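You operate a simulated robot arm through the tools that you are given. There is no shell and no other tool.

Carry out the task below with a simulated robot arm. There is one attempt and no reset: what you move stays moved.

JOB
Mount the brown core on the upright shaft with cone and collar, and tighten the collar to the card's torque.
Fine: program knob back to OFF, screw driver back in its yellow cup. Where these are worked on the way, their far stop is far enough and under half their travel is too little: program knob.

The check looks at the end state, three seconds after you hand in, the way a careful person would. Anything else that was tipped, shoved, dropped, spilled or broken makes it a failure.

ROBOT AND FRAMES
A 7-joint arm with a two-finger parallel gripper, fixed in place. Base frame: the origin is at the foot of the arm, x ahead of it, y to its left, z up. Lengths are in mm, angles in degrees, forces in N, time in s.
With the tool pointing down near the work surface it reaches from about 100 to 860 mm from the base axis. Its first joint turns from -115.0 to 115.0 degrees. Payload 3.91 kg.
The tool frame sits at the grasp point between the pads (the TCP): z along the fingers, y along the line on which they close. The tips reach 30 mm beyond it. The gripper opens to 110 mm. The fingers are 20 mm wide and 10 mm thick; the gripper's body (48 by 112 mm) begins 55 mm behind the TCP.
Orientation is told as [roll, pitch, yaw] about the base's x, y, z axes, in that order, counted from this pose: with the fingers straight down and closing along the base's y, the tool's x points along the base's -x, its y along +y and its z along -z.

CONTROLS
- The arm moves only by the tool play_rows. Its argument "series" is a list that holds one entry, the list of rows, each a list of 7 numbers: the closure, from 0 (fully open) to 1 (shut), then the shift along the tool's x, y, z in mm, then the turn, a rotation vector about the tool's x, y, z in degrees. In form: [[[claw, tx, ty, tz, wx, wy, wz], ...]]. A call has 1 to 20 rows; each row is the pose to reach, as a shift and turn from the pose commanded when the call began, along the tool's axes at that moment. Each row takes 0.2 s and may step no farther than 50 mm and 8.6 degrees from the row before; otherwise, or with a gripper value out of range, the whole call is refused. Where a pose cannot be reached the arm comes as near as it can. A force on the tool above 40 N (or 10 N above the force at the start of the call, whichever is more), or a blocked arm, ends the call early, and 0.2 s more pass. Each finger travels about 153 mm/s and halts on what it meets, pressing with about 33 N; the grip force reading is that of the motor and also rises with nothing between the fingers. The clock runs only during rows and for 0.2 s after the last one: add rows that repeat a pose to give the fingers time. The reply holds the time, the measured pose of the TCP, the force on the tool along the base axes, the opening and the grip force, in the units named above and with some noise, with the torque about the TCP (base axes, N m) and any sound that the robot's microphone picked up.
- Cameras (640 x 400 px; columns grow to the right, rows downward): "scene" is fixed at [226.9, 644.6, 1485.2]; the picture's right is [-0.81, -0.59, 0.00], its down [-0.42, 0.57, -0.70] and it looks along [0.41, -0.57, -0.71] (base axes); focal length 214 px, centre (320, 200). "wrist" rides on the gripper at [72, 17, -103] in the tool frame; the picture's right is [-0.23, 0.97, 0.00], its down [-0.76, -0.18, -0.62] and it looks along [-0.61, -0.14, 0.78] (tool axes); focal length 222 px, centre (320, 200).
- snapshot(camera): a new picture of that camera. No time passes.
- lift_body(by): slides the trunk up (or, below 0, down) by that many mm; the arm rides with it, the base frame stays. It gives what a move gives, with no picture.
- measure_at(camera, pixels): there is no depth. For up to 12 entries [column, row, z] of the newest picture of that camera ("zoom" is the newest enlarged one), the place [x, y] in the base frame at which the ray of that pixel passes the height z, good to about 2 mm, but the place of the scene camera against the robot may be out by one fixed shift of up to 18 mm in any direction. No time passes.
- zoom(camera, box): a new picture of the part [left, top, right, bottom] of that camera's present view, enlarged. No time passes.
- sign_off(): hands the job in; it is judged then, once.

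Open the gripper and draw the arm clear of the work before you hand the job in, unless the task says otherwise.

The tools are called after ">>>" as name(argument=value, ...) on one line, values as JSON. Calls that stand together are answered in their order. play_rows: Moves the arm, as the interface text tells. Its arguments: {"type":"object","properties":{"series":{"type":"array"}},"required":["series"]} The other tools are called the same way: lift_body (by) slides the trunk up or down; snapshot (camera) takes a picture; measure_at (camera, pixels) gives the place at which the rays of pixels pass given heights; zoom (camera, box) takes an enlarged picture of a part of a camera's view; sign_off () hands the job in.

At the start:

```text
clock: 0.0
position: [536.7, 68.4, 1297.7]
orientation: [0.1, 0.0, -0.1]
wrist_force: [-0.6, -0.6, 0.9]
ft_torque: [0.05, 0.02, -0.02]
grip_width: 109.9
gripper_force: 0.1
trunk travel left (down, up): [-925.0, 65.0]
```

scene: 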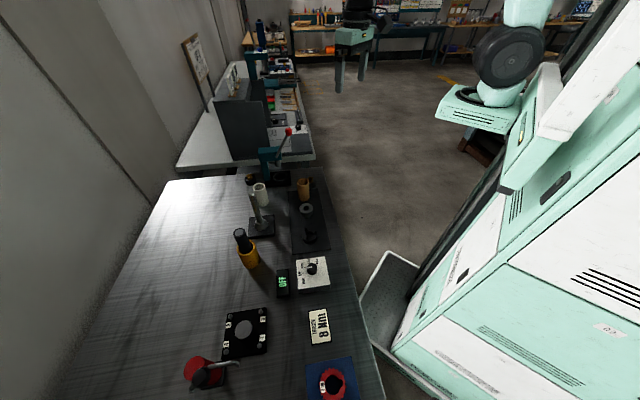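
wrist: 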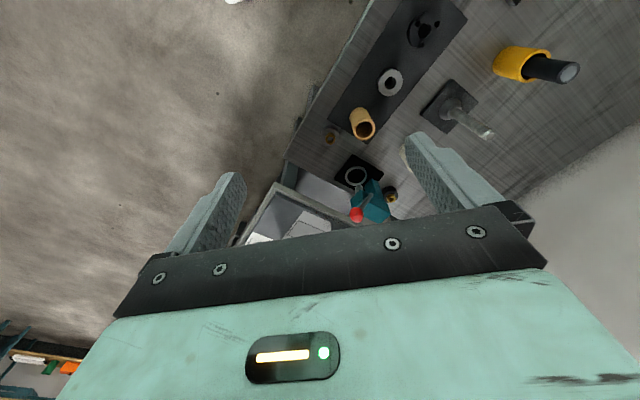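

I start by looking more closely at the bench: the objects seem to be around columns 180-360, rows 120-400 of the scene picture. I take enlarged views.

>>> zoom(camera="scene", box=[220, 150, 360, 260])

>>> zoom(camera="scene", box=[170, 250, 370, 400])

>>> zoom(camera="wrist", box=[280, 0, 600, 230])

```text
3.64 times, centred on (290, 205) of scene
```

zoom: 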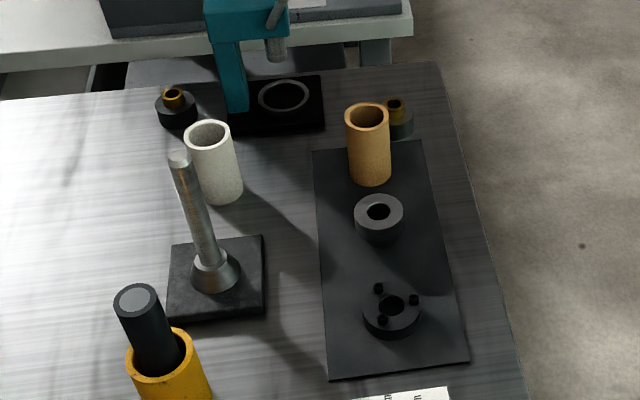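

```text
2.67 times, centred on (270, 325) of scene
```

zoom: 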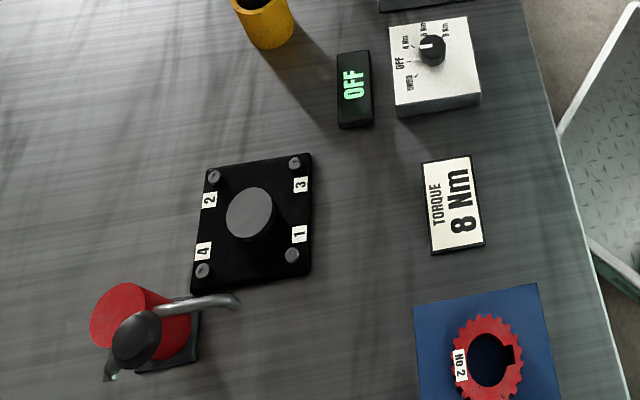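

```text
1.74 times, centred on (440, 115) of wrist
```

zoom: 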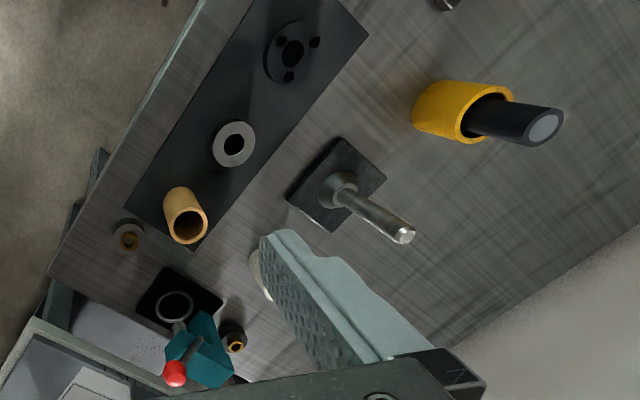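

The knob box, the display reading OFF and the card "TORQUE 8 Nm" appear around (310,272) and (318,325). I zoom in further on these and on the parts.

>>> zoom(camera="scene", box=[270, 245, 340, 300])

>>> zoom(camera="scene", box=[285, 170, 345, 255])

>>> zoom(camera="scene", box=[225, 170, 285, 275])

>>> zoom(camera="scene", box=[180, 20, 320, 180])

```text
7.27 times, centred on (305, 272) of scene
```

zoom: 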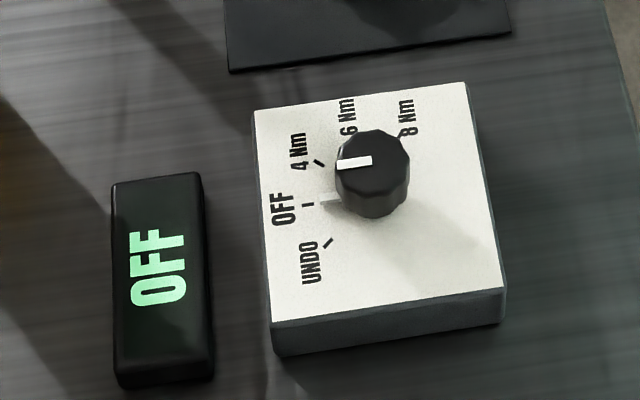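

```text
4.71 times, centred on (315, 212) of scene
```

zoom: 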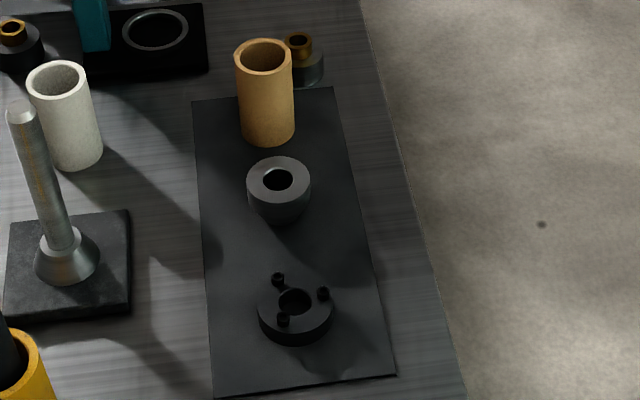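

```text
3.81 times, centred on (255, 222) of scene
```

zoom: 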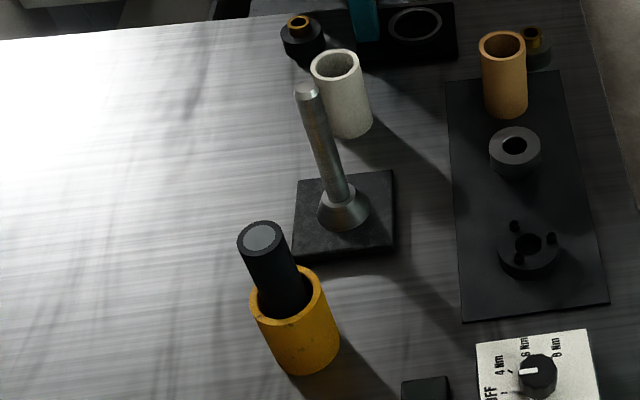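

```text
2.50 times, centred on (250, 100) of scene
```

zoom: 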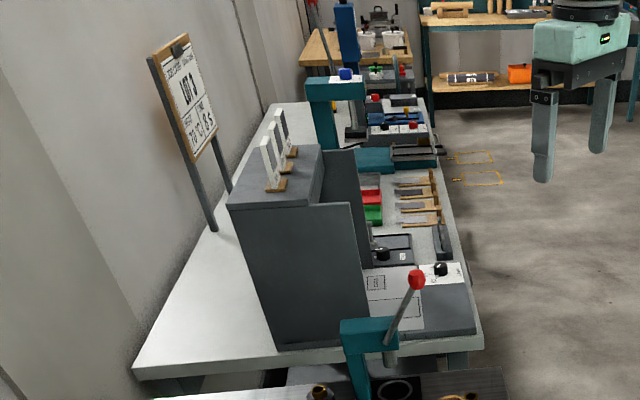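

To find the bench height I compare the same features in both cameras (ring centre scene (306,208) / wrist (391,82); shaft tip scene (250.5,193.5) / wrist (488,134)), at several heights.

>>> measure_at(camera="scene", pixels=[[306, 207.7, 600], [306, 207.7, 700], [306, 207.7, 800], [306, 207.7, 900], [251, 193.5, 800], [251, 193.5, 900], [251, 193.5, 1000], [251, 193.5, 1100]])

>>> measure_at(camera="wrist", pixels=[[390.6, 82.2, 600], [390.6, 82.2, 700], [390.6, 82.2, 800], [390.6, 82.2, 900], [488, 134.5, 800], [488, 134.5, 900], [488, 134.5, 1000], [488, 134.5, 1100]])

```text
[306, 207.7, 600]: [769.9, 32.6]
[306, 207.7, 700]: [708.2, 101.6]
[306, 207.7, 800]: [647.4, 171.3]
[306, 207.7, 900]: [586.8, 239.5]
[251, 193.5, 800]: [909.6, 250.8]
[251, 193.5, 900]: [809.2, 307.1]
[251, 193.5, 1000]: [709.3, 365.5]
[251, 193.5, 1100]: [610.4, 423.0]
```

```text
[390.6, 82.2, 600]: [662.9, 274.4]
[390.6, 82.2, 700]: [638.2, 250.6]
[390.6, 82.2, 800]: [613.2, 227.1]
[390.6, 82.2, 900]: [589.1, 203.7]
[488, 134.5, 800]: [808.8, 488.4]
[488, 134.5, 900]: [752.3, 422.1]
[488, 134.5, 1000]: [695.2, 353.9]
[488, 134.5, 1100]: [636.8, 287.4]
```

Ring top comes out near z≈860 and shaft tip near z≈990, with a scene-camera shift of roughly +15 mm in x. I move the wrist camera lower and back to see the bench well.

>>> play_rows(series=[[[0, 23, 31, 25, 0, 0, 0], [0, 46, 63, 50, 0, 0, 0], [0, 69, 95, 75, 0, 0, 0], [0, 92, 126, 100, 0, 0, 0], [0, 115, 158, 125, 0, 0, 0], [0, 137, 189, 148, 0, 0, 0], [0, 137, 189, 148, 0, 0, 0]]])

>>> snapshot(camera="wrist")

>>> snapshot(camera="scene")

```text
clock: 1.6
position: [400.7, 257.8, 1148.9]
orientation: [0.0, -0.1, 0.0]
wrist_force: [-0.2, 0.3, 0.0]
ft_torque: [0.0, 0.0, 0.03]
grip_width: 109.7
gripper_force: 0.1
trunk travel left (down, up): [-925.0, 65.0]
```

```text
taken
```

wrist: 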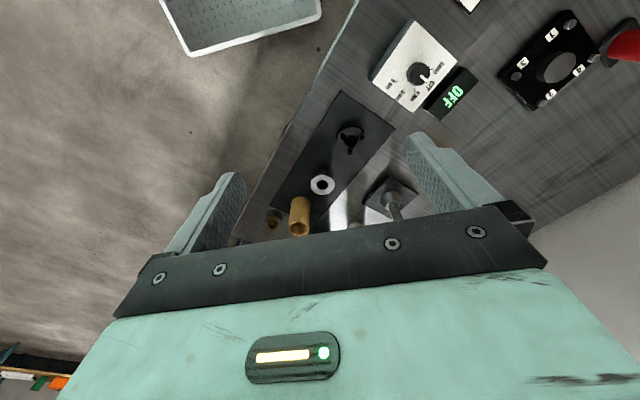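

```text
taken
```

scene: 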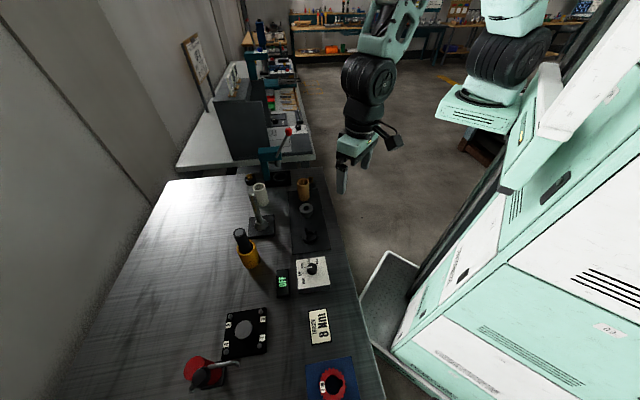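

From here the wrist view shows the knob box (415,70), collar (350,137), ring (322,185), core (300,215) and shaft (393,205). I zoom in on them.

>>> zoom(camera="wrist", box=[230, 80, 430, 245])

>>> zoom(camera="wrist", box=[360, 10, 490, 120])

```text
2.42 times, centred on (330, 162) of wrist
```

zoom: 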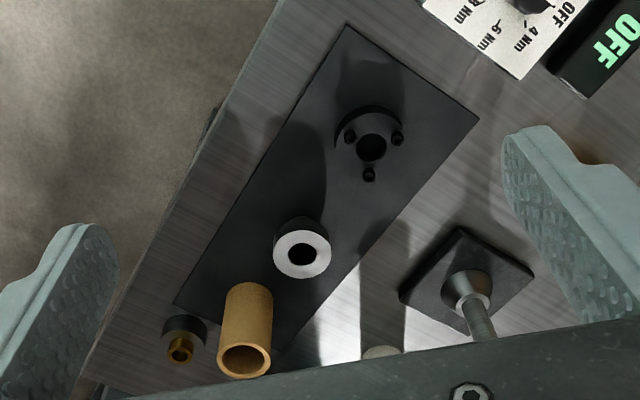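

```text
3.64 times, centred on (425, 65) of wrist
```

zoom: 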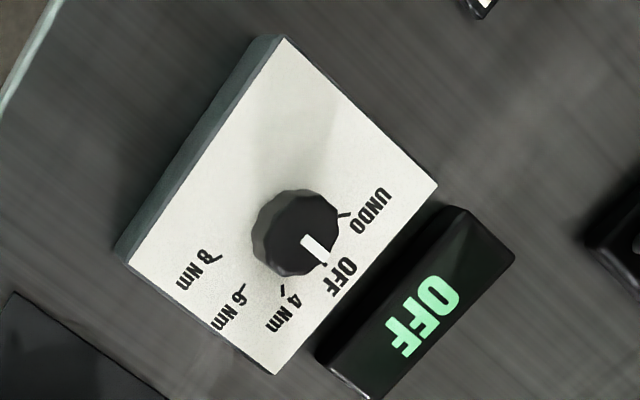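

I now measure ring top, tray corners and others in this wrist picture for several heights to triangulate against the first wrist picture.

>>> measure_at(camera="zoom", pixels=[[301, 208, 800], [301, 208, 900], [425, 242, 800], [425, 242, 900]])

>>> measure_at(camera="wrist", pixels=[[322.6, 184.3, 800], [322.6, 184.3, 900], [340.7, 90.5, 800], [340.7, 90.5, 900], [396, 128, 800], [396, 128, 900], [269, 204, 800], [269, 204, 900], [351, 139.5, 800], [351, 139.5, 900]])

```text
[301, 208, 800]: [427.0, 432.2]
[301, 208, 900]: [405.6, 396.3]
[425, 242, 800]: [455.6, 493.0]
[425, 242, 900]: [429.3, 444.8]
```

```text
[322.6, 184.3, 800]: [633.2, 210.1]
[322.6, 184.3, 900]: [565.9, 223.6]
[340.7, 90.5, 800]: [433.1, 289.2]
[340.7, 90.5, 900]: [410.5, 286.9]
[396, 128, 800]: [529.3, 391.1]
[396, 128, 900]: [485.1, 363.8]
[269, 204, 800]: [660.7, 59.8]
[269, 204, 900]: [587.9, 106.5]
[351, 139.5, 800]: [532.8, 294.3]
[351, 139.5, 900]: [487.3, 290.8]
```

Ring top triangulates to about (601, 216, 848). The table runs diagonally, so I yaw the tool by +45° and move to look squarely at the tray.

>>> play_rows(series=[[[0, -2, -26, 8, 0, 0, -7.5], [0, -4, -52, 16, 0, 0, -15], [0, -5, -78, 24, 0, 0, -22.5], [0, -6, -104, 32, 0, 0, -30], [0, -8, -130, 40, 0, 0, -37.5], [0, -9, -157, 49, 0, 0, -45], [0, -9, -157, 49, 0, 0, -45]]])

>>> snapshot(camera="wrist")

```text
clock: 3.2
position: [411.0, 99.2, 1102.5]
orientation: [0.1, 0.0, 45.0]
wrist_force: [-0.6, 0.0, -0.9]
ft_torque: [-0.01, -0.04, 0.0]
grip_width: 110.1
gripper_force: 0.0
trunk travel left (down, up): [-925.0, 65.0]
```

```text
taken
```

wrist: 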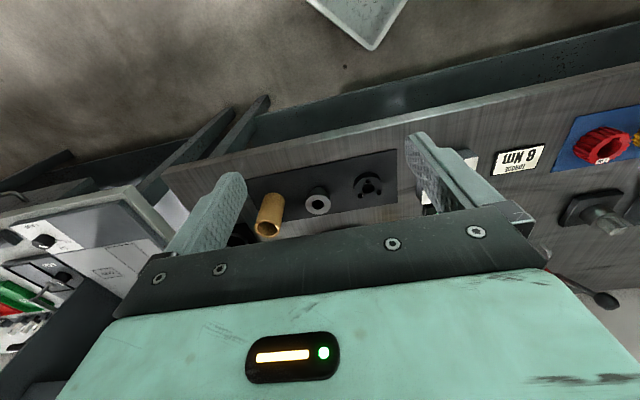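

The tray is now nearly square in view at (320,185), edge of table visible above it. I zoom on the three parts.

>>> zoom(camera="wrist", box=[230, 140, 430, 245])

>>> measure_at(camera="wrist", pixels=[[318, 203, 800], [318, 203, 850], [318, 203, 900], [396, 150, 800], [396, 150, 850]])

```text
3.20 times, centred on (330, 192) of wrist
```

zoom: 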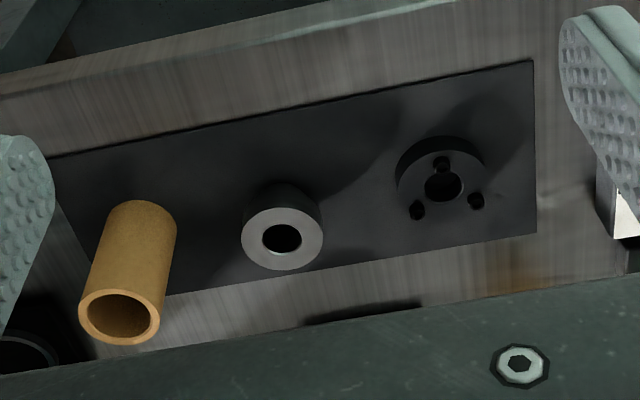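

```text
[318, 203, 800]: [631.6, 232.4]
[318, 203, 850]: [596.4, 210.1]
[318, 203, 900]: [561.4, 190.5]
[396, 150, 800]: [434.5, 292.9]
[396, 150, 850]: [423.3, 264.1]
```

I measure tray corners, ring top ellipse, core rim and collar features at candidate heights in this zoomed picture.

>>> measure_at(camera="zoom", pixels=[[533, 60, 800], [533, 60, 810], [282, 238, 840], [282, 238, 850], [120, 318, 880], [120, 318, 900], [443, 184, 810], [443, 184, 830], [241, 240, 848], [323, 236, 848], [79, 318, 890], [161, 316, 890]])

```text
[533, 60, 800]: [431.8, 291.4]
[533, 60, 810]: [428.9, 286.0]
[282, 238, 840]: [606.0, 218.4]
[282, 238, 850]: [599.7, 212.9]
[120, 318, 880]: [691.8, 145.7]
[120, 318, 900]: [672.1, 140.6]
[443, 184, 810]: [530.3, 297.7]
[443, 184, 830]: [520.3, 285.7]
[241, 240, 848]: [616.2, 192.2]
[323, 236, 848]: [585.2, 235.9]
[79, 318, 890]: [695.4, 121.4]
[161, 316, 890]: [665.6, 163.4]
```

Tray top is at z≈803; ring diameter ≈53 mm, core diameter ≈51 mm near (670-690,143). I move above the core for a closer view and a second angle.

>>> play_rows(series=[[[0, -34, -24, 12, 0, 0, 0], [0, -68, -49, 24, 0, 0, 0], [0, -102, -73, 36, 0, 0, 0], [0, -136, -98, 48, 0, 0, 0], [0, -170, -122, 60, 0, 0, 0], [0, -205, -147, 72, 0, 0, 0], [0, -205, -147, 72, 0, 0, 0]]])

>>> snapshot(camera="wrist")

>>> snapshot(camera="scene")

```text
clock: 4.8
position: [658.7, 140.5, 1029.2]
orientation: [-0.1, 0.0, 45.0]
wrist_force: [-0.4, -0.3, -0.3]
ft_torque: [0.02, 0.01, 0.01]
grip_width: 110.1
gripper_force: 0.1
trunk travel left (down, up): [-925.0, 65.0]
```

```text
taken
```

wrist: 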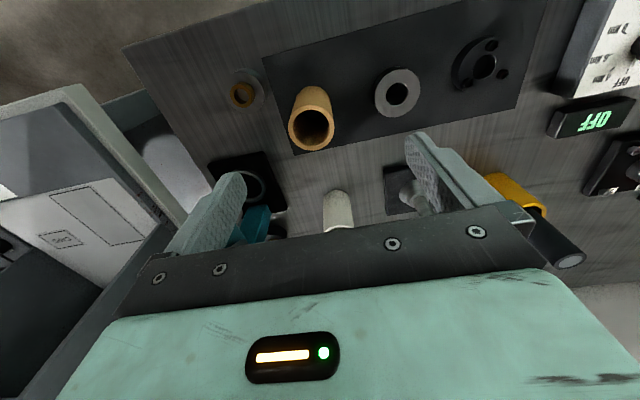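

```text
taken
```

scene: 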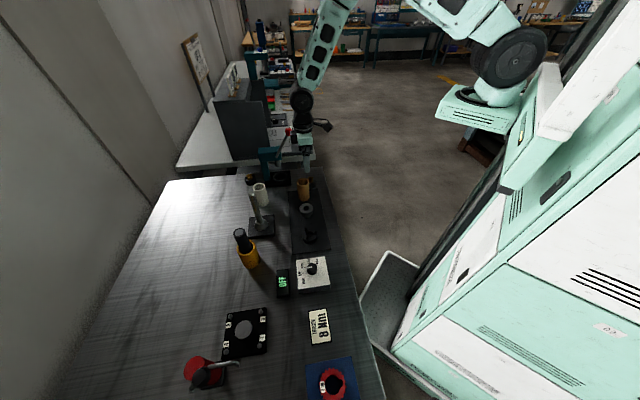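

Now core rim is at (312,128), ring (397,95), collar (482,65), white core (338,210). I zoom for accurate pixel positions.

>>> zoom(camera="wrist", box=[270, 20, 530, 170])

>>> zoom(camera="wrist", box=[200, 130, 360, 250])

```text
2.46 times, centred on (400, 95) of wrist
```

zoom: 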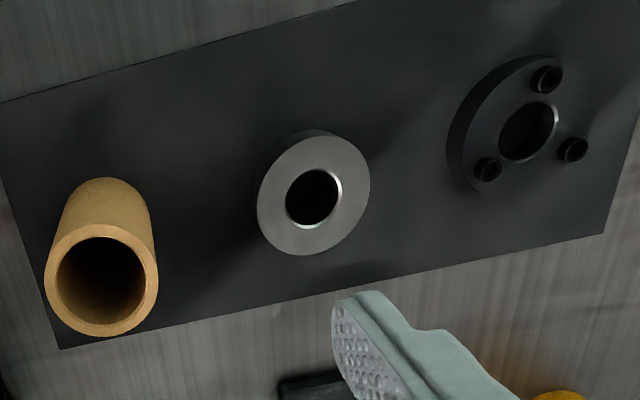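

```text
3.33 times, centred on (280, 190) of wrist
```

zoom: 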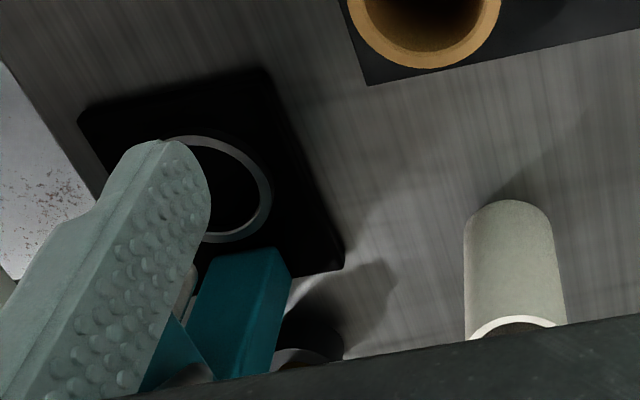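

I measure core rim (311.2,127.5), ring (397.6,93), collar hole (484.6,67) and tray corners at various heights in this wrist picture.

>>> measure_at(camera="wrist", pixels=[[311.2, 127.5, 880], [311.2, 127.5, 900], [397.6, 93, 830], [397.6, 93, 850], [484.6, 67, 810], [484.6, 67, 830], [515, 108.8, 800], [515, 108.8, 810], [294.3, 155.6, 800], [294.3, 155.6, 810]])

```text
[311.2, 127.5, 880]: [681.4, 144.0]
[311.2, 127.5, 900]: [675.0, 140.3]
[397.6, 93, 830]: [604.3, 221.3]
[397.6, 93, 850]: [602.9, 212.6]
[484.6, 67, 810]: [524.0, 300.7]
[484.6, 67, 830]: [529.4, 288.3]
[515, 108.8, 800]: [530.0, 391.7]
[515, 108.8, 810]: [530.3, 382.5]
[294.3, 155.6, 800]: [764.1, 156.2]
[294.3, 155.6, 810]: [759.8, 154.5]
```

Core top triangulates to (676.4,141.3,896), ring top (603,215.5,846), collar (526,294.5,~819). Next I look at the shaft from above: raise and move over it.

>>> play_rows(series=[[[0, 0, 0, -45, 0, 0, 0], [0, 0, 0, -90, 0, 0, 0], [0, -31, 21, -121, 0, 0, 0], [0, -62, 42, -121, 0, 0, 0], [0, -93, 63, -121, 0, 0, 0], [0, -124, 84, -121, 0, 0, 0], [0, -155, 105, -121, 0, 0, 0], [0, -185, 127, -121, 0, 0, 0], [0, -185, 127, -121, 0, 0, 0]]])

>>> snapshot(camera="wrist")

```text
clock: 6.8
position: [697.2, 362.3, 1150.1]
orientation: [0.0, 0.0, 45.1]
wrist_force: [-0.7, 0.1, 0.2]
ft_torque: [-0.04, 0.01, -0.01]
grip_width: 109.9
gripper_force: 0.1
trunk travel left (down, up): [-925.0, 65.0]
```

```text
taken
```

wrist: 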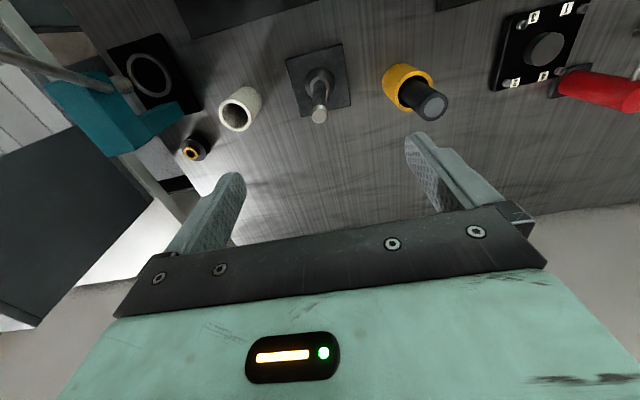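

Shaft tip is at (319,115), base plate around (318,80), yellow cup with driver (410,90), white core (240,108). I zoom for precise pixels.

>>> zoom(camera="wrist", box=[270, 30, 370, 140])

>>> zoom(camera="wrist", box=[360, 40, 480, 140])

>>> zoom(camera="wrist", box=[100, 20, 300, 180])

```text
3.64 times, centred on (320, 85) of wrist
```

zoom: 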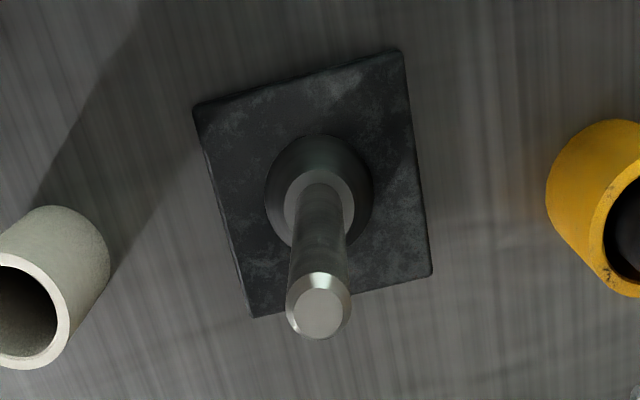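

```text
4.00 times, centred on (420, 90) of wrist
```

zoom: 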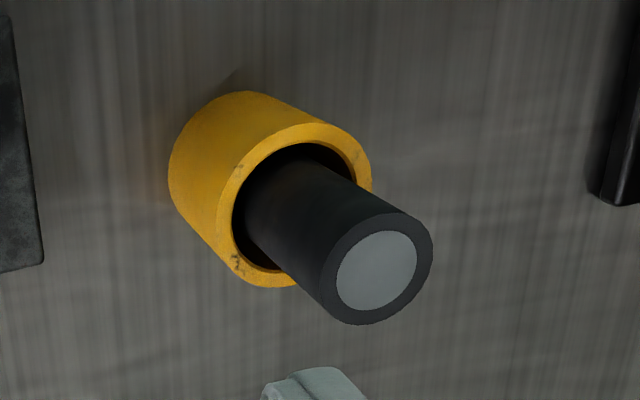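

```text
2.50 times, centred on (200, 100) of wrist
```

zoom: 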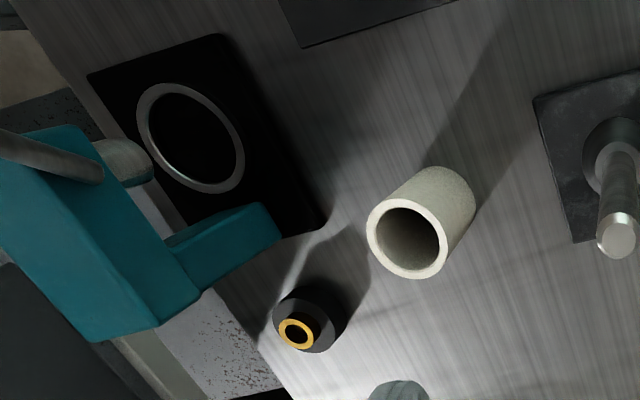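

I measure the shaft tip (320,115.8), lower cone (320,86.4), driver top (434.3,107.8), cup rim (415.5,91.3).

>>> measure_at(camera="wrist", pixels=[[320, 115.8, 950], [320, 115.8, 1000], [320, 86.4, 810], [320, 86.4, 850], [434.3, 107.8, 900], [434.3, 107.8, 950], [434.3, 107.8, 1000], [415.5, 91.3, 850], [415.5, 91.3, 900], [384, 65, 800], [430, 47.4, 800]])

```text
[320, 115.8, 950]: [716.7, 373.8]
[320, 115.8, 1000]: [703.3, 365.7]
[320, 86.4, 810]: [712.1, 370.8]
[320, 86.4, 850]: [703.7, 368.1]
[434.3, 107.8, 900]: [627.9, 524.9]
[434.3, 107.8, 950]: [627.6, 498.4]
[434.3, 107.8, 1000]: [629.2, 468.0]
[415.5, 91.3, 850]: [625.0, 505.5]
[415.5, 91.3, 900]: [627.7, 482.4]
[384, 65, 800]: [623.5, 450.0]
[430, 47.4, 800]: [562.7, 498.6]
```

For triangulation I shift the camera backwards by ~100 mm and sideways, and take the shaft and cup again.

>>> play_rows(series=[[[0, 35, 0, 0, 0, 0, 0], [0, 70, 10, 0, 0, 0, 0], [0, 100, 25, 0, 0, 0, 0], [0, 120, 40, 0, 0, 0, 0], [0, 120, 40, 0, 0, 0, 0]]])

>>> snapshot(camera="wrist")

>>> zoom(camera="wrist", box=[240, 70, 340, 180])

>>> zoom(camera="wrist", box=[320, 70, 440, 200])

```text
clock: 8.0
position: [584.3, 306.2, 1150.8]
orientation: [0.0, 0.0, 45.1]
wrist_force: [-0.3, -0.2, 0.0]
ft_torque: [0.02, 0.0, -0.01]
grip_width: 110.0
gripper_force: 0.2
trunk travel left (down, up): [-925.0, 65.0]
```

```text
taken
```

wrist: 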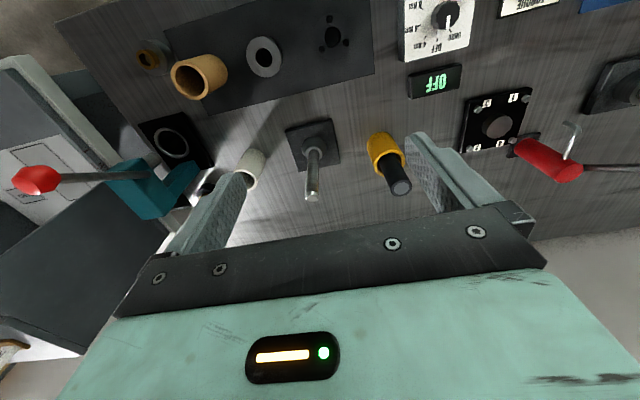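

```text
3.64 times, centred on (290, 125) of wrist
```

zoom: 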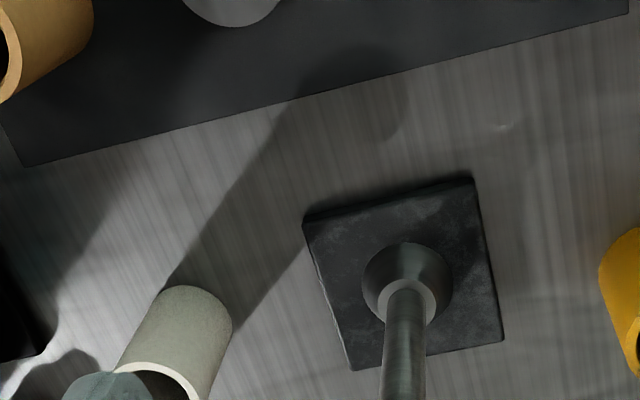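

```text
3.08 times, centred on (380, 135) of wrist
```

zoom: 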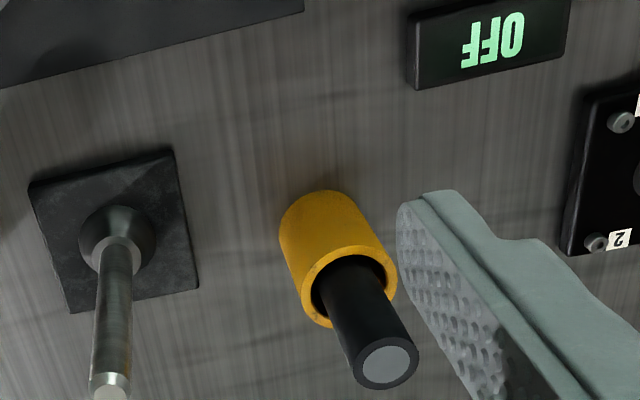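

I zoom onto the shaft tip and base for exact pixels in this second view.

>>> zoom(camera="wrist", box=[275, 115, 350, 205])

>>> zoom(camera="wrist", box=[390, 0, 490, 100])

```text
4.44 times, centred on (312, 160) of wrist
```

zoom: 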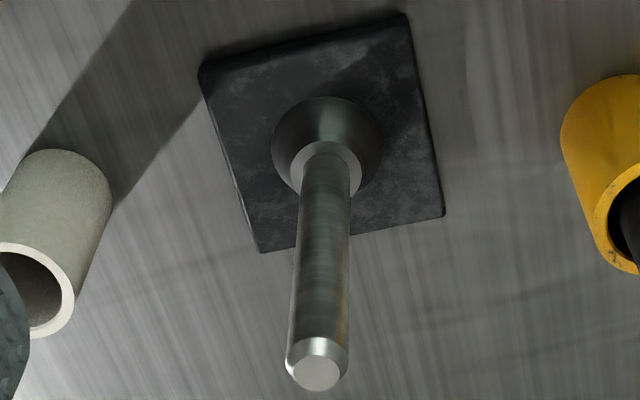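

```text
4.00 times, centred on (440, 50) of wrist
```

zoom: 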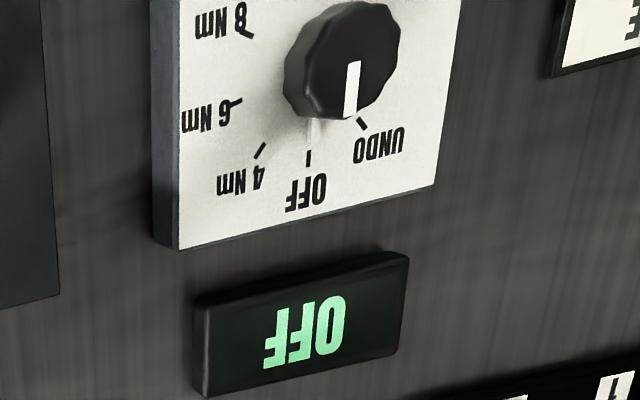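

Pixels: shaft tip (311.3,199.0), lower cone top (313.4,153.5), driver top (401.4,188.9), cup rim (389.1,163.2). I measure them at the same heights as before.

>>> measure_at(camera="wrist", pixels=[[311.3, 199, 950], [311.3, 199, 1000], [313.4, 153.5, 810], [313.4, 153.5, 850], [401.4, 188.9, 900], [401.4, 188.9, 950], [401.4, 188.9, 1000], [389.1, 163.2, 850], [389.1, 163.2, 900], [448, 14, 810], [448, 14, 840]])

```text
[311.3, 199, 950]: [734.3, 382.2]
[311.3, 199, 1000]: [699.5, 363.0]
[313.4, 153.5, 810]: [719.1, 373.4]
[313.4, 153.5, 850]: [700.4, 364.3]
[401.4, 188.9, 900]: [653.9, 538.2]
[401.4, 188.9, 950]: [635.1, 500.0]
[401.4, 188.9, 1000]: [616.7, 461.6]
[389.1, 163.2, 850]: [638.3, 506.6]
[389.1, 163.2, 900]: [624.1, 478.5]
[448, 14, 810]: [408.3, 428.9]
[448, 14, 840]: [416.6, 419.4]
```

Shaft is at about (706,367.5), tip z≈991, lower cone top z≈837; driver at (628,486), top z≈969, cup rim z≈889. I now want a close look at the collar, so I move down above it.

>>> play_rows(series=[[[0, 14, 8, 25, 0, 0, 0], [0, 28, 16, 50, 0, 0, 0], [0, 42, 24, 75, 0, 0, 0], [0, 55, 30, 100, 0, 0, 0], [0, 55, 30, 140, 0, 0, 0], [0, 55, 30, 180, 0, 0, 0], [0, 55, 30, 215, 0, 0, 0], [0, 55, 30, 215, 0, 0, 0]]])

>>> snapshot(camera="wrist")

```text
clock: 9.8
position: [527.7, 287.6, 933.1]
orientation: [0.0, 0.1, 45.1]
wrist_force: [0.4, 0.0, -1.0]
ft_torque: [0.0, 0.03, -0.03]
grip_width: 109.8
gripper_force: 0.0
trunk travel left (down, up): [-925.0, 65.0]
```

```text
taken
```

wrist: 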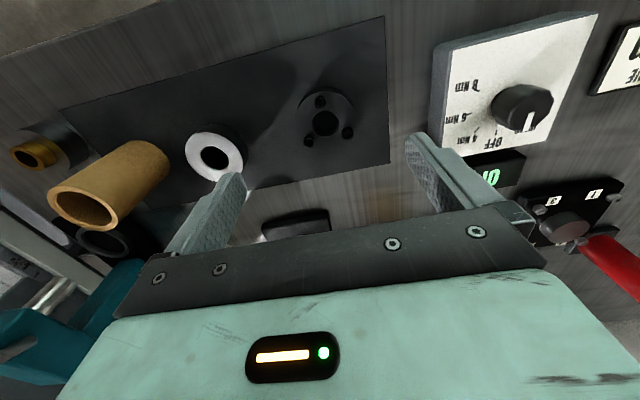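

The collar is at (327,117) under the gripper. I zoom closely on it and on the ring and knob.

>>> zoom(camera="wrist", box=[285, 80, 370, 155])

>>> zoom(camera="wrist", box=[430, 50, 580, 170])

>>> zoom(camera="wrist", box=[160, 100, 270, 210])

```text
5.33 times, centred on (328, 118) of wrist
```

zoom: 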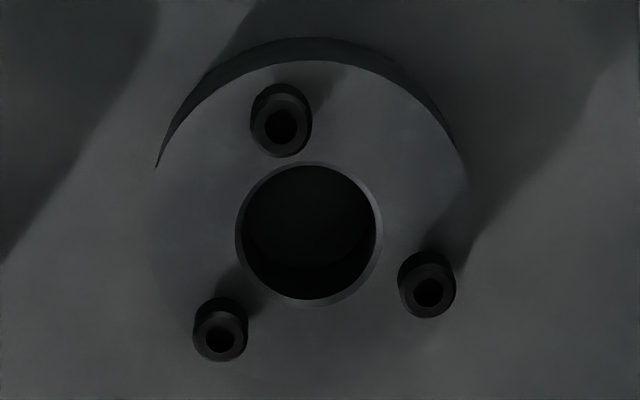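

```text
3.33 times, centred on (505, 110) of wrist
```

zoom: 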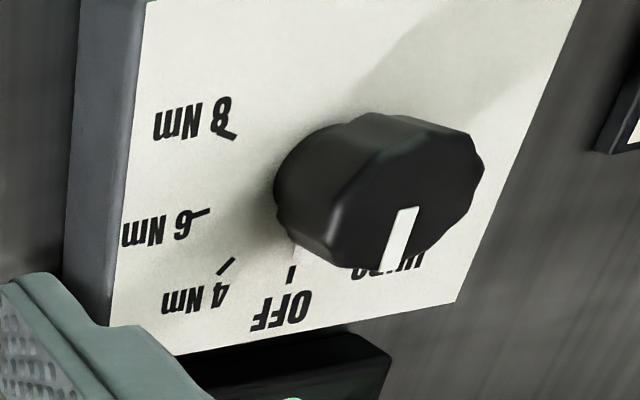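

```text
3.64 times, centred on (215, 155) of wrist
```

zoom: 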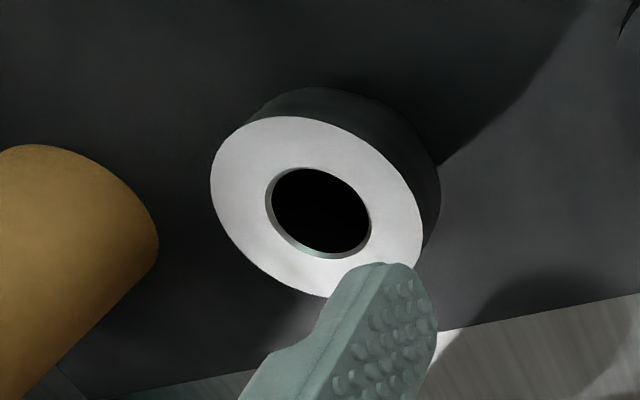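

The collar carries three socket-head screws, so each presumably needs the driver at 8 Nm. I move over the program knob first for an accurate view of it.

>>> play_rows(series=[[[0, 0, 0, -27, 0, 0, 0], [0, -3, 43, -27, 0, 0, 0], [0, -6, 86, -27, 0, 0, 0], [0, -10, 130, -27, 0, 0, 0], [0, -13, 173, -27, 0, 0, 0], [0, -13, 173, -27, 0, 0, 0]]])

>>> snapshot(camera="wrist")

>>> zoom(camera="wrist", box=[260, 50, 400, 180])

```text
clock: 11.2
position: [415.1, 418.3, 962.6]
orientation: [0.0, 0.0, 45.1]
wrist_force: [0.0, 0.8, 0.6]
ft_torque: [0.0, 0.01, 0.03]
grip_width: 109.9
gripper_force: 0.0
trunk travel left (down, up): [-925.0, 65.0]
```

```text
taken
```

wrist: 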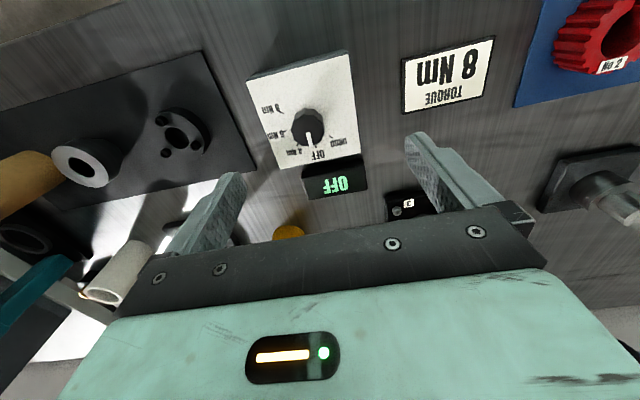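

```text
3.08 times, centred on (330, 115) of wrist
```

zoom: 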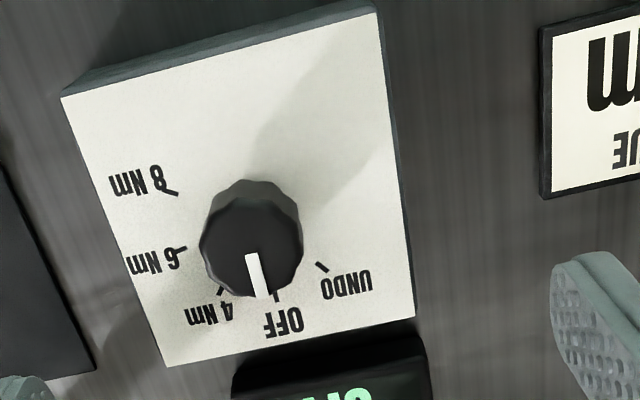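

Card reads 8 Nm. I measure the knob top centre (308.3,129), box corners and tick marks at candidate heights.

>>> measure_at(camera="zoom", pixels=[[253, 243, 830], [253, 243, 850], [253, 243, 870], [255, 268, 850], [274, 296, 830], [320, 266, 830], [222, 289, 830], [183, 248, 830], [174, 192, 830], [378, 14, 830], [415, 316, 830], [62, 98, 830]])

```text
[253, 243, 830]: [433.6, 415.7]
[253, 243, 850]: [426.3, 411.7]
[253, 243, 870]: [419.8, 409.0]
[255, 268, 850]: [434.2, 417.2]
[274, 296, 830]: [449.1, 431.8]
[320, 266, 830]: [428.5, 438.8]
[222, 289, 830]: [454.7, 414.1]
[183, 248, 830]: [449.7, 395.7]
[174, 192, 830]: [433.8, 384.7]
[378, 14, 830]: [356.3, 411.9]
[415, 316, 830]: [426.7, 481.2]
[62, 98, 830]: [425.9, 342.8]
```

The tick circle's centre is (426.4,412) with the knob top at z≈850, diameter ≈33; OFF points at 43°, 8 Nm at about -75°, so about 118-120° clockwise from above. I pre-rotate the gripper to yaw 105 above the knob with a 60 mm opening.

>>> play_rows(series=[[[0.45, -0.5, -1.5, 8, 0, 0, -7.5], [0.45, -1, -3, 16, 0, 0, -15], [0.45, -1.5, -4.5, 24, 0, 0, -22.5], [0.45, -2, -6, 32, 0, 0, -30], [0.45, -2.5, -8, 40, 0, 0, -37.5], [0.45, -3, -10, 48, 0, 0, -45], [0.45, -3.5, -12, 56, 0, 0, -52.5], [0.45, -3.5, -12.4, 62, 0, 0, -60], [0.45, -3.5, -12.4, 62, 0, 0, -60]]])

>>> snapshot(camera="wrist")

```text
clock: 13.2
position: [423.1, 412.9, 900.0]
orientation: [0.0, -0.1, 105.1]
wrist_force: [1.0, -0.3, -0.5]
ft_torque: [0.0, 0.03, -0.03]
grip_width: 60.8
gripper_force: 0.1
trunk travel left (down, up): [-925.0, 65.0]
```

```text
taken
```

wrist: 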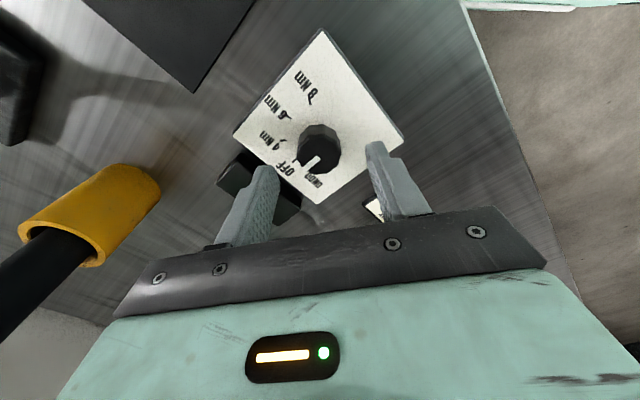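

The knob shows at about (319,150) between the fingers. I zoom and measure its centre again from this view.

>>> zoom(camera="wrist", box=[240, 60, 400, 220])

```text
2.50 times, centred on (320, 140) of wrist
```

zoom: 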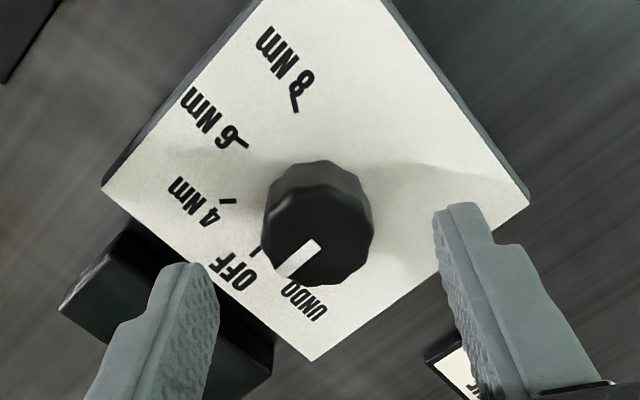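

>>> measure_at(camera="zoom", pixels=[[318, 235, 845], [318, 235, 850], [318, 235, 855], [102, 185, 830], [312, 360, 830], [528, 193, 830], [295, 108, 830], [246, 147, 830], [235, 200, 830], [258, 250, 830]])

```text
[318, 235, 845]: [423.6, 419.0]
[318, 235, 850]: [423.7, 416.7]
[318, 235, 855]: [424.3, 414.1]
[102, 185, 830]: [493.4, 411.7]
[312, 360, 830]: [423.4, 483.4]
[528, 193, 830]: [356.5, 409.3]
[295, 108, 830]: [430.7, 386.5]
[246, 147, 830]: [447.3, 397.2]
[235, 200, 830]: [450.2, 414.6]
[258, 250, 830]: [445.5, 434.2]
```

The box centre is (425.5,411.3), consistent with the earlier figure. I descend so the tips are about z=836, then close on the knob.

>>> play_rows(series=[[[0.45, 1.7, -1, 12, 0, 0, 0], [0.45, 1.7, -1, 24, 0, 0, 0], [0.45, 1.7, -1, 34, 0, 0, 0], [0.45, 1.7, -1, 34, 0, 0, 0], [0.6, 1.7, -1, 34, 0, 0, 0], [0.7, 1.7, -1, 34, 0, 0, 0], [0.75, 1.7, -1, 34, 0, 0, 0], [0.75, 1.7, -1, 34, 0, 0, 0]]])

>>> snapshot(camera="wrist")

```text
clock: 15.0
position: [423.8, 411.0, 865.5]
orientation: [0.1, 0.0, 105.1]
wrist_force: [-6.1, -2.6, -0.3]
ft_torque: [-0.03, 0.04, 0.01]
grip_width: 30.5
gripper_force: 44.7
trunk travel left (down, up): [-925.0, 65.0]
```

```text
taken
```

wrist: 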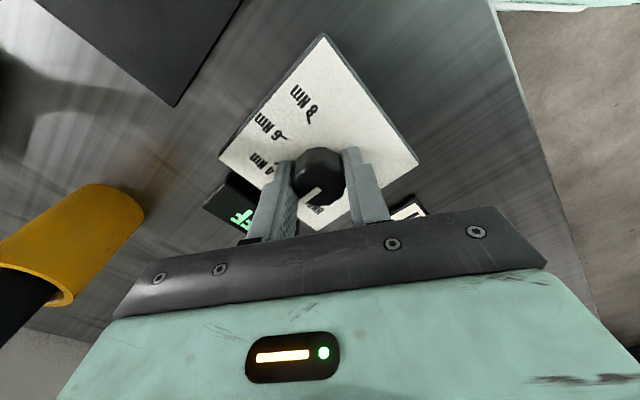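

Gripped with opening 30.5 mm. I turn 120° clockwise (positive about the tool's z), in steps of 8°.

>>> play_rows(series=[[[0.76, 1, 0, 0, 0, 0, 8], [0.76, 1, 0, 0, 0, 0, 16], [0.76, 1, 0, 0, 0, 0, 24], [0.76, 1, 0, 0, 0, 0, 32], [0.76, 1, 0, 0, 0, 0, 40], [0.76, 1, 0, 0, 0, 0, 48], [0.76, 1, 0, 0, 0, 0, 56], [0.76, 1, 0, 0, 0, 0, 64], [0.76, 1, 0, 0, 0, 0, 72], [0.76, 1, 0, 0, 0, 0, 80], [0.76, 1, 0, 0, 0, 0, 88], [0.76, 1, 0, 0, 0, 0, 96], [0.76, 1, 0, 0, 0, 0, 104], [0.76, 1, 0, 0, 0, 0, 112], [0.76, 1, 0, 0, 0, 0, 118], [0.76, 1, 0, 0, 0, 0, 118]]])

>>> snapshot(camera="wrist")

>>> zoom(camera="scene", box=[260, 235, 350, 305])

```text
clock: 18.4
position: [425.6, 410.1, 865.8]
orientation: [0.0, 0.0, -13.0]
wrist_force: [-4.4, -1.3, 10.4]
ft_torque: [0.04, 0.83, 0.0]
grip_width: 30.4
gripper_force: 45.2
trunk travel left (down, up): [-925.0, 65.0]
```

```text
taken
```

wrist: 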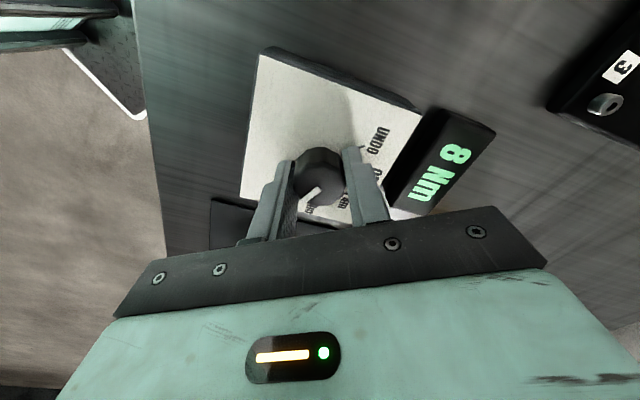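

```text
5.71 times, centred on (305, 270) of scene
```

zoom: 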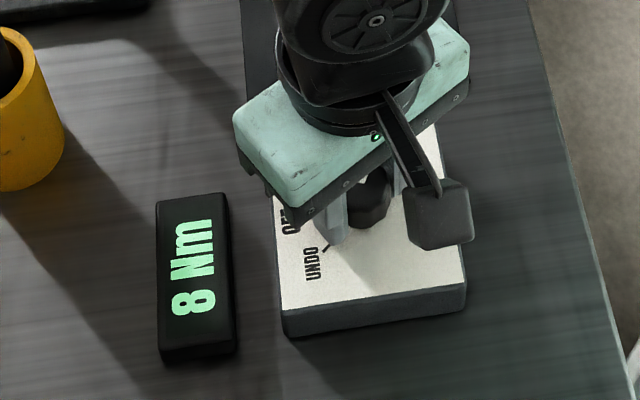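

The display now reads "8 Nm". I release by opening to about 60 mm and lift straight up.

>>> play_rows(series=[[[0.6, 0, 0, 0, 0, 0, 0], [0.45, 0, 0, 0, 0, 0, 0], [0.45, 0, 0, 0, 0, 0, 0], [0.45, 0, 0, -20, 0, 0, 0], [0.45, 0, 0, -50, 0, 0, 0], [0.45, 0, 0, -90, 0, 0, 0], [0.45, 0, 0, -130, 0, 0, 0], [0.45, 0, 0, -170, 0, 0, 0], [0.45, 0, 0, -170, 0, 0, 0]]])

>>> zoom(camera="scene", box=[260, 235, 350, 305])

```text
clock: 20.4
position: [423.3, 410.6, 1036.1]
orientation: [0.0, -0.1, -13.0]
wrist_force: [-0.4, -0.7, 0.4]
ft_torque: [0.01, 0.01, -0.01]
grip_width: 60.5
gripper_force: 0.0
trunk travel left (down, up): [-925.0, 65.0]
```

```text
5.71 times, centred on (305, 270) of scene
```

zoom: 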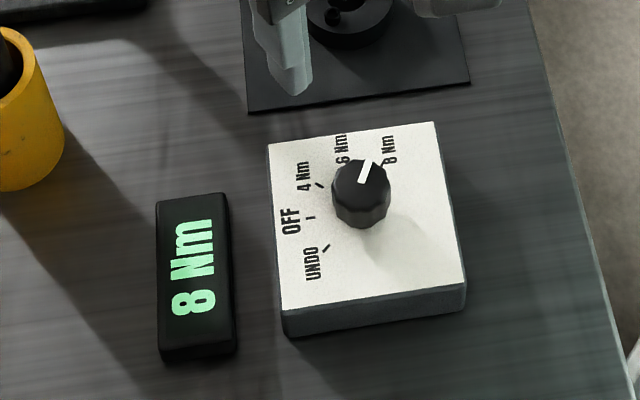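

Knob pointer at 8 Nm, display 8 Nm, gripper clear. Now I travel above the core at (676.4,141.3), turning to yaw 45, with ~76 mm opening.

>>> play_rows(series=[[[0.31, -34.1, -22.8, 0, 0, 0, -6.5], [0.31, -68.2, -45.6, 0, 0, 0, -13], [0.31, -102.3, -68.4, 0, 0, 0, -19.5], [0.31, -136.4, -91.2, 0, 0, 0, -26], [0.31, -170.5, -114, 0, 0, 0, -32.5], [0.31, -204.6, -136.8, 0, 0, 0, -39], [0.31, -238.7, -159.6, 10, 0, 0, -45.5], [0.31, -272.8, -182.4, 20, 0, 0, -52], [0.31, -307.2, -205.4, 26, 0, 0, -58], [0.31, -307.2, -205.4, 26, 0, 0, -58]]])

>>> snapshot(camera="wrist")

>>> zoom(camera="wrist", box=[250, 60, 390, 180])

```text
clock: 22.6
position: [677.3, 140.7, 1009.9]
orientation: [-0.1, -0.1, 45.1]
wrist_force: [-0.1, -0.5, -0.2]
ft_torque: [-0.01, -0.04, -0.02]
grip_width: 76.0
gripper_force: 0.1
trunk travel left (down, up): [-925.0, 65.0]
```

```text
taken
```

wrist: 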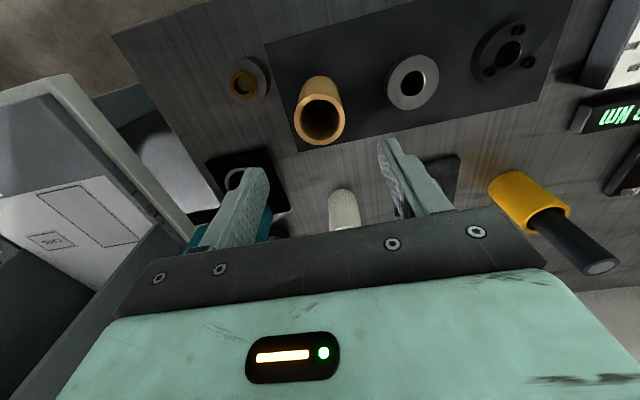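

```text
3.33 times, centred on (320, 120) of wrist
```

zoom: 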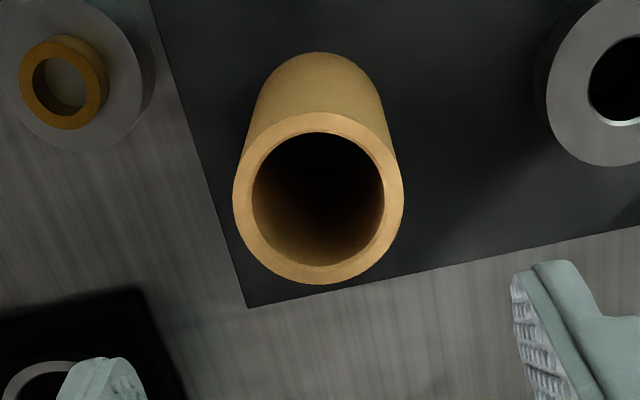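

Core rim centre at zoom (318.5,198). I measure its place for heights around 896.

>>> measure_at(camera="zoom", pixels=[[318.5, 198, 890], [318.5, 198, 896], [318.5, 198, 902], [233, 198, 896], [404, 198, 896], [605, 85, 846]])

```text
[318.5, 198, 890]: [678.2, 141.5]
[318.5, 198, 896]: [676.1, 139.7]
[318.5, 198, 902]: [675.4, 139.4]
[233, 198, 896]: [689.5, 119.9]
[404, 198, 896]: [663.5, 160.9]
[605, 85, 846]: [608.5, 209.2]
```

Core centre confirmed at about (676.3,140.3), OD ≈49 mm. I descend 96 mm (tips about 12 mm below the rim) and close.

>>> play_rows(series=[[[0.31, 0.5, 0, 30, 0, 0, 0], [0.31, 0.5, 0, 60, 0, 0, 0], [0.31, 0.5, 0, 80, 0, 0, 0], [0.31, 0.5, 0, 96, 0, 0, 0], [0.31, 0.5, 0, 96, 0, 0, 0], [0.45, 0.5, 0, 96, 0, 0, 0], [0.55, 0.5, 0, 96, 0, 0, 0], [0.62, 0.5, 0, 96, 0, 0, 0], [0.62, 0.5, 0, 96, 0, 0, 0]]])

>>> zoom(camera="scene", box=[255, 140, 355, 230])

```text
clock: 24.6
position: [677.4, 142.1, 914.8]
orientation: [0.0, -0.1, 45.0]
wrist_force: [0.2, 0.4, -0.3]
ft_torque: [-0.01, -0.01, -0.01]
grip_width: 48.8
gripper_force: 33.0
trunk travel left (down, up): [-925.0, 65.0]
```

```text
4.44 times, centred on (305, 185) of scene
```

zoom: 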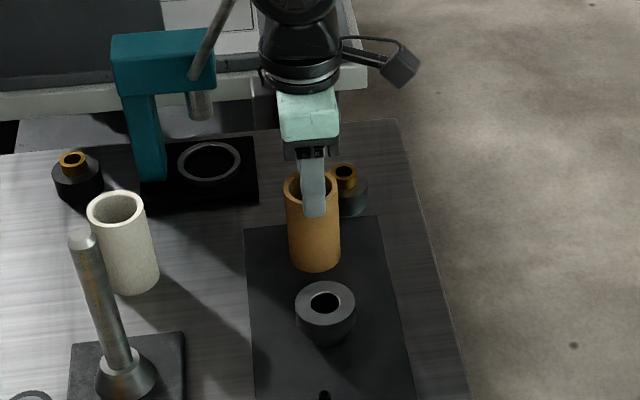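

Grip at 48.8 mm, 33 N. I lift straight up 210 mm and check.

>>> play_rows(series=[[[0.62, 0, 0, -15, 0, 0, 0], [0.62, 0, 0, -50, 0, 0, 0], [0.62, 0, 0, -90, 0, 0, 0], [0.62, 0, 0, -130, 0, 0, 0], [0.62, 0, 0, -170, 0, 0, 0], [0.62, 0, 0, -210, 0, 0, 0], [0.62, 0, 0, -210, 0, 0, 0]]])

>>> snapshot(camera="wrist")

>>> snapshot(camera="scene")

```text
clock: 26.2
position: [677.2, 142.2, 1123.7]
orientation: [0.0, 0.0, 45.0]
wrist_force: [-0.1, 0.3, -0.1]
ft_torque: [-0.01, -0.01, -0.02]
grip_width: 48.9
gripper_force: 32.8
trunk travel left (down, up): [-925.0, 65.0]
```

```text
taken
```

wrist: 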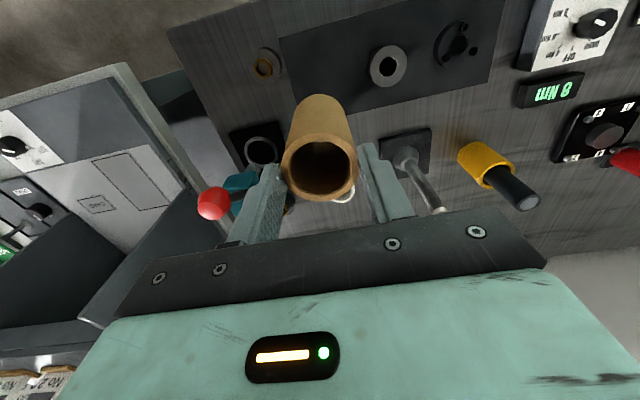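

```text
taken
```

scene: 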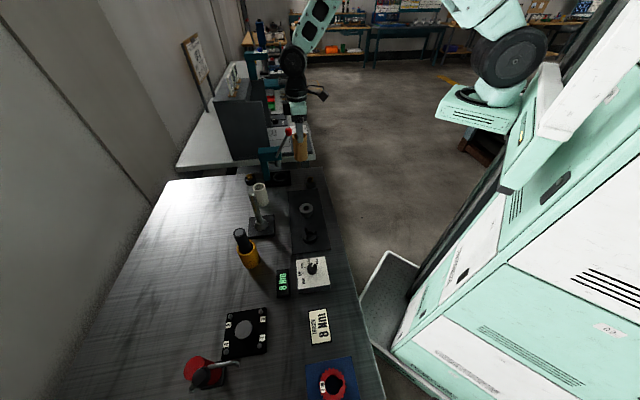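

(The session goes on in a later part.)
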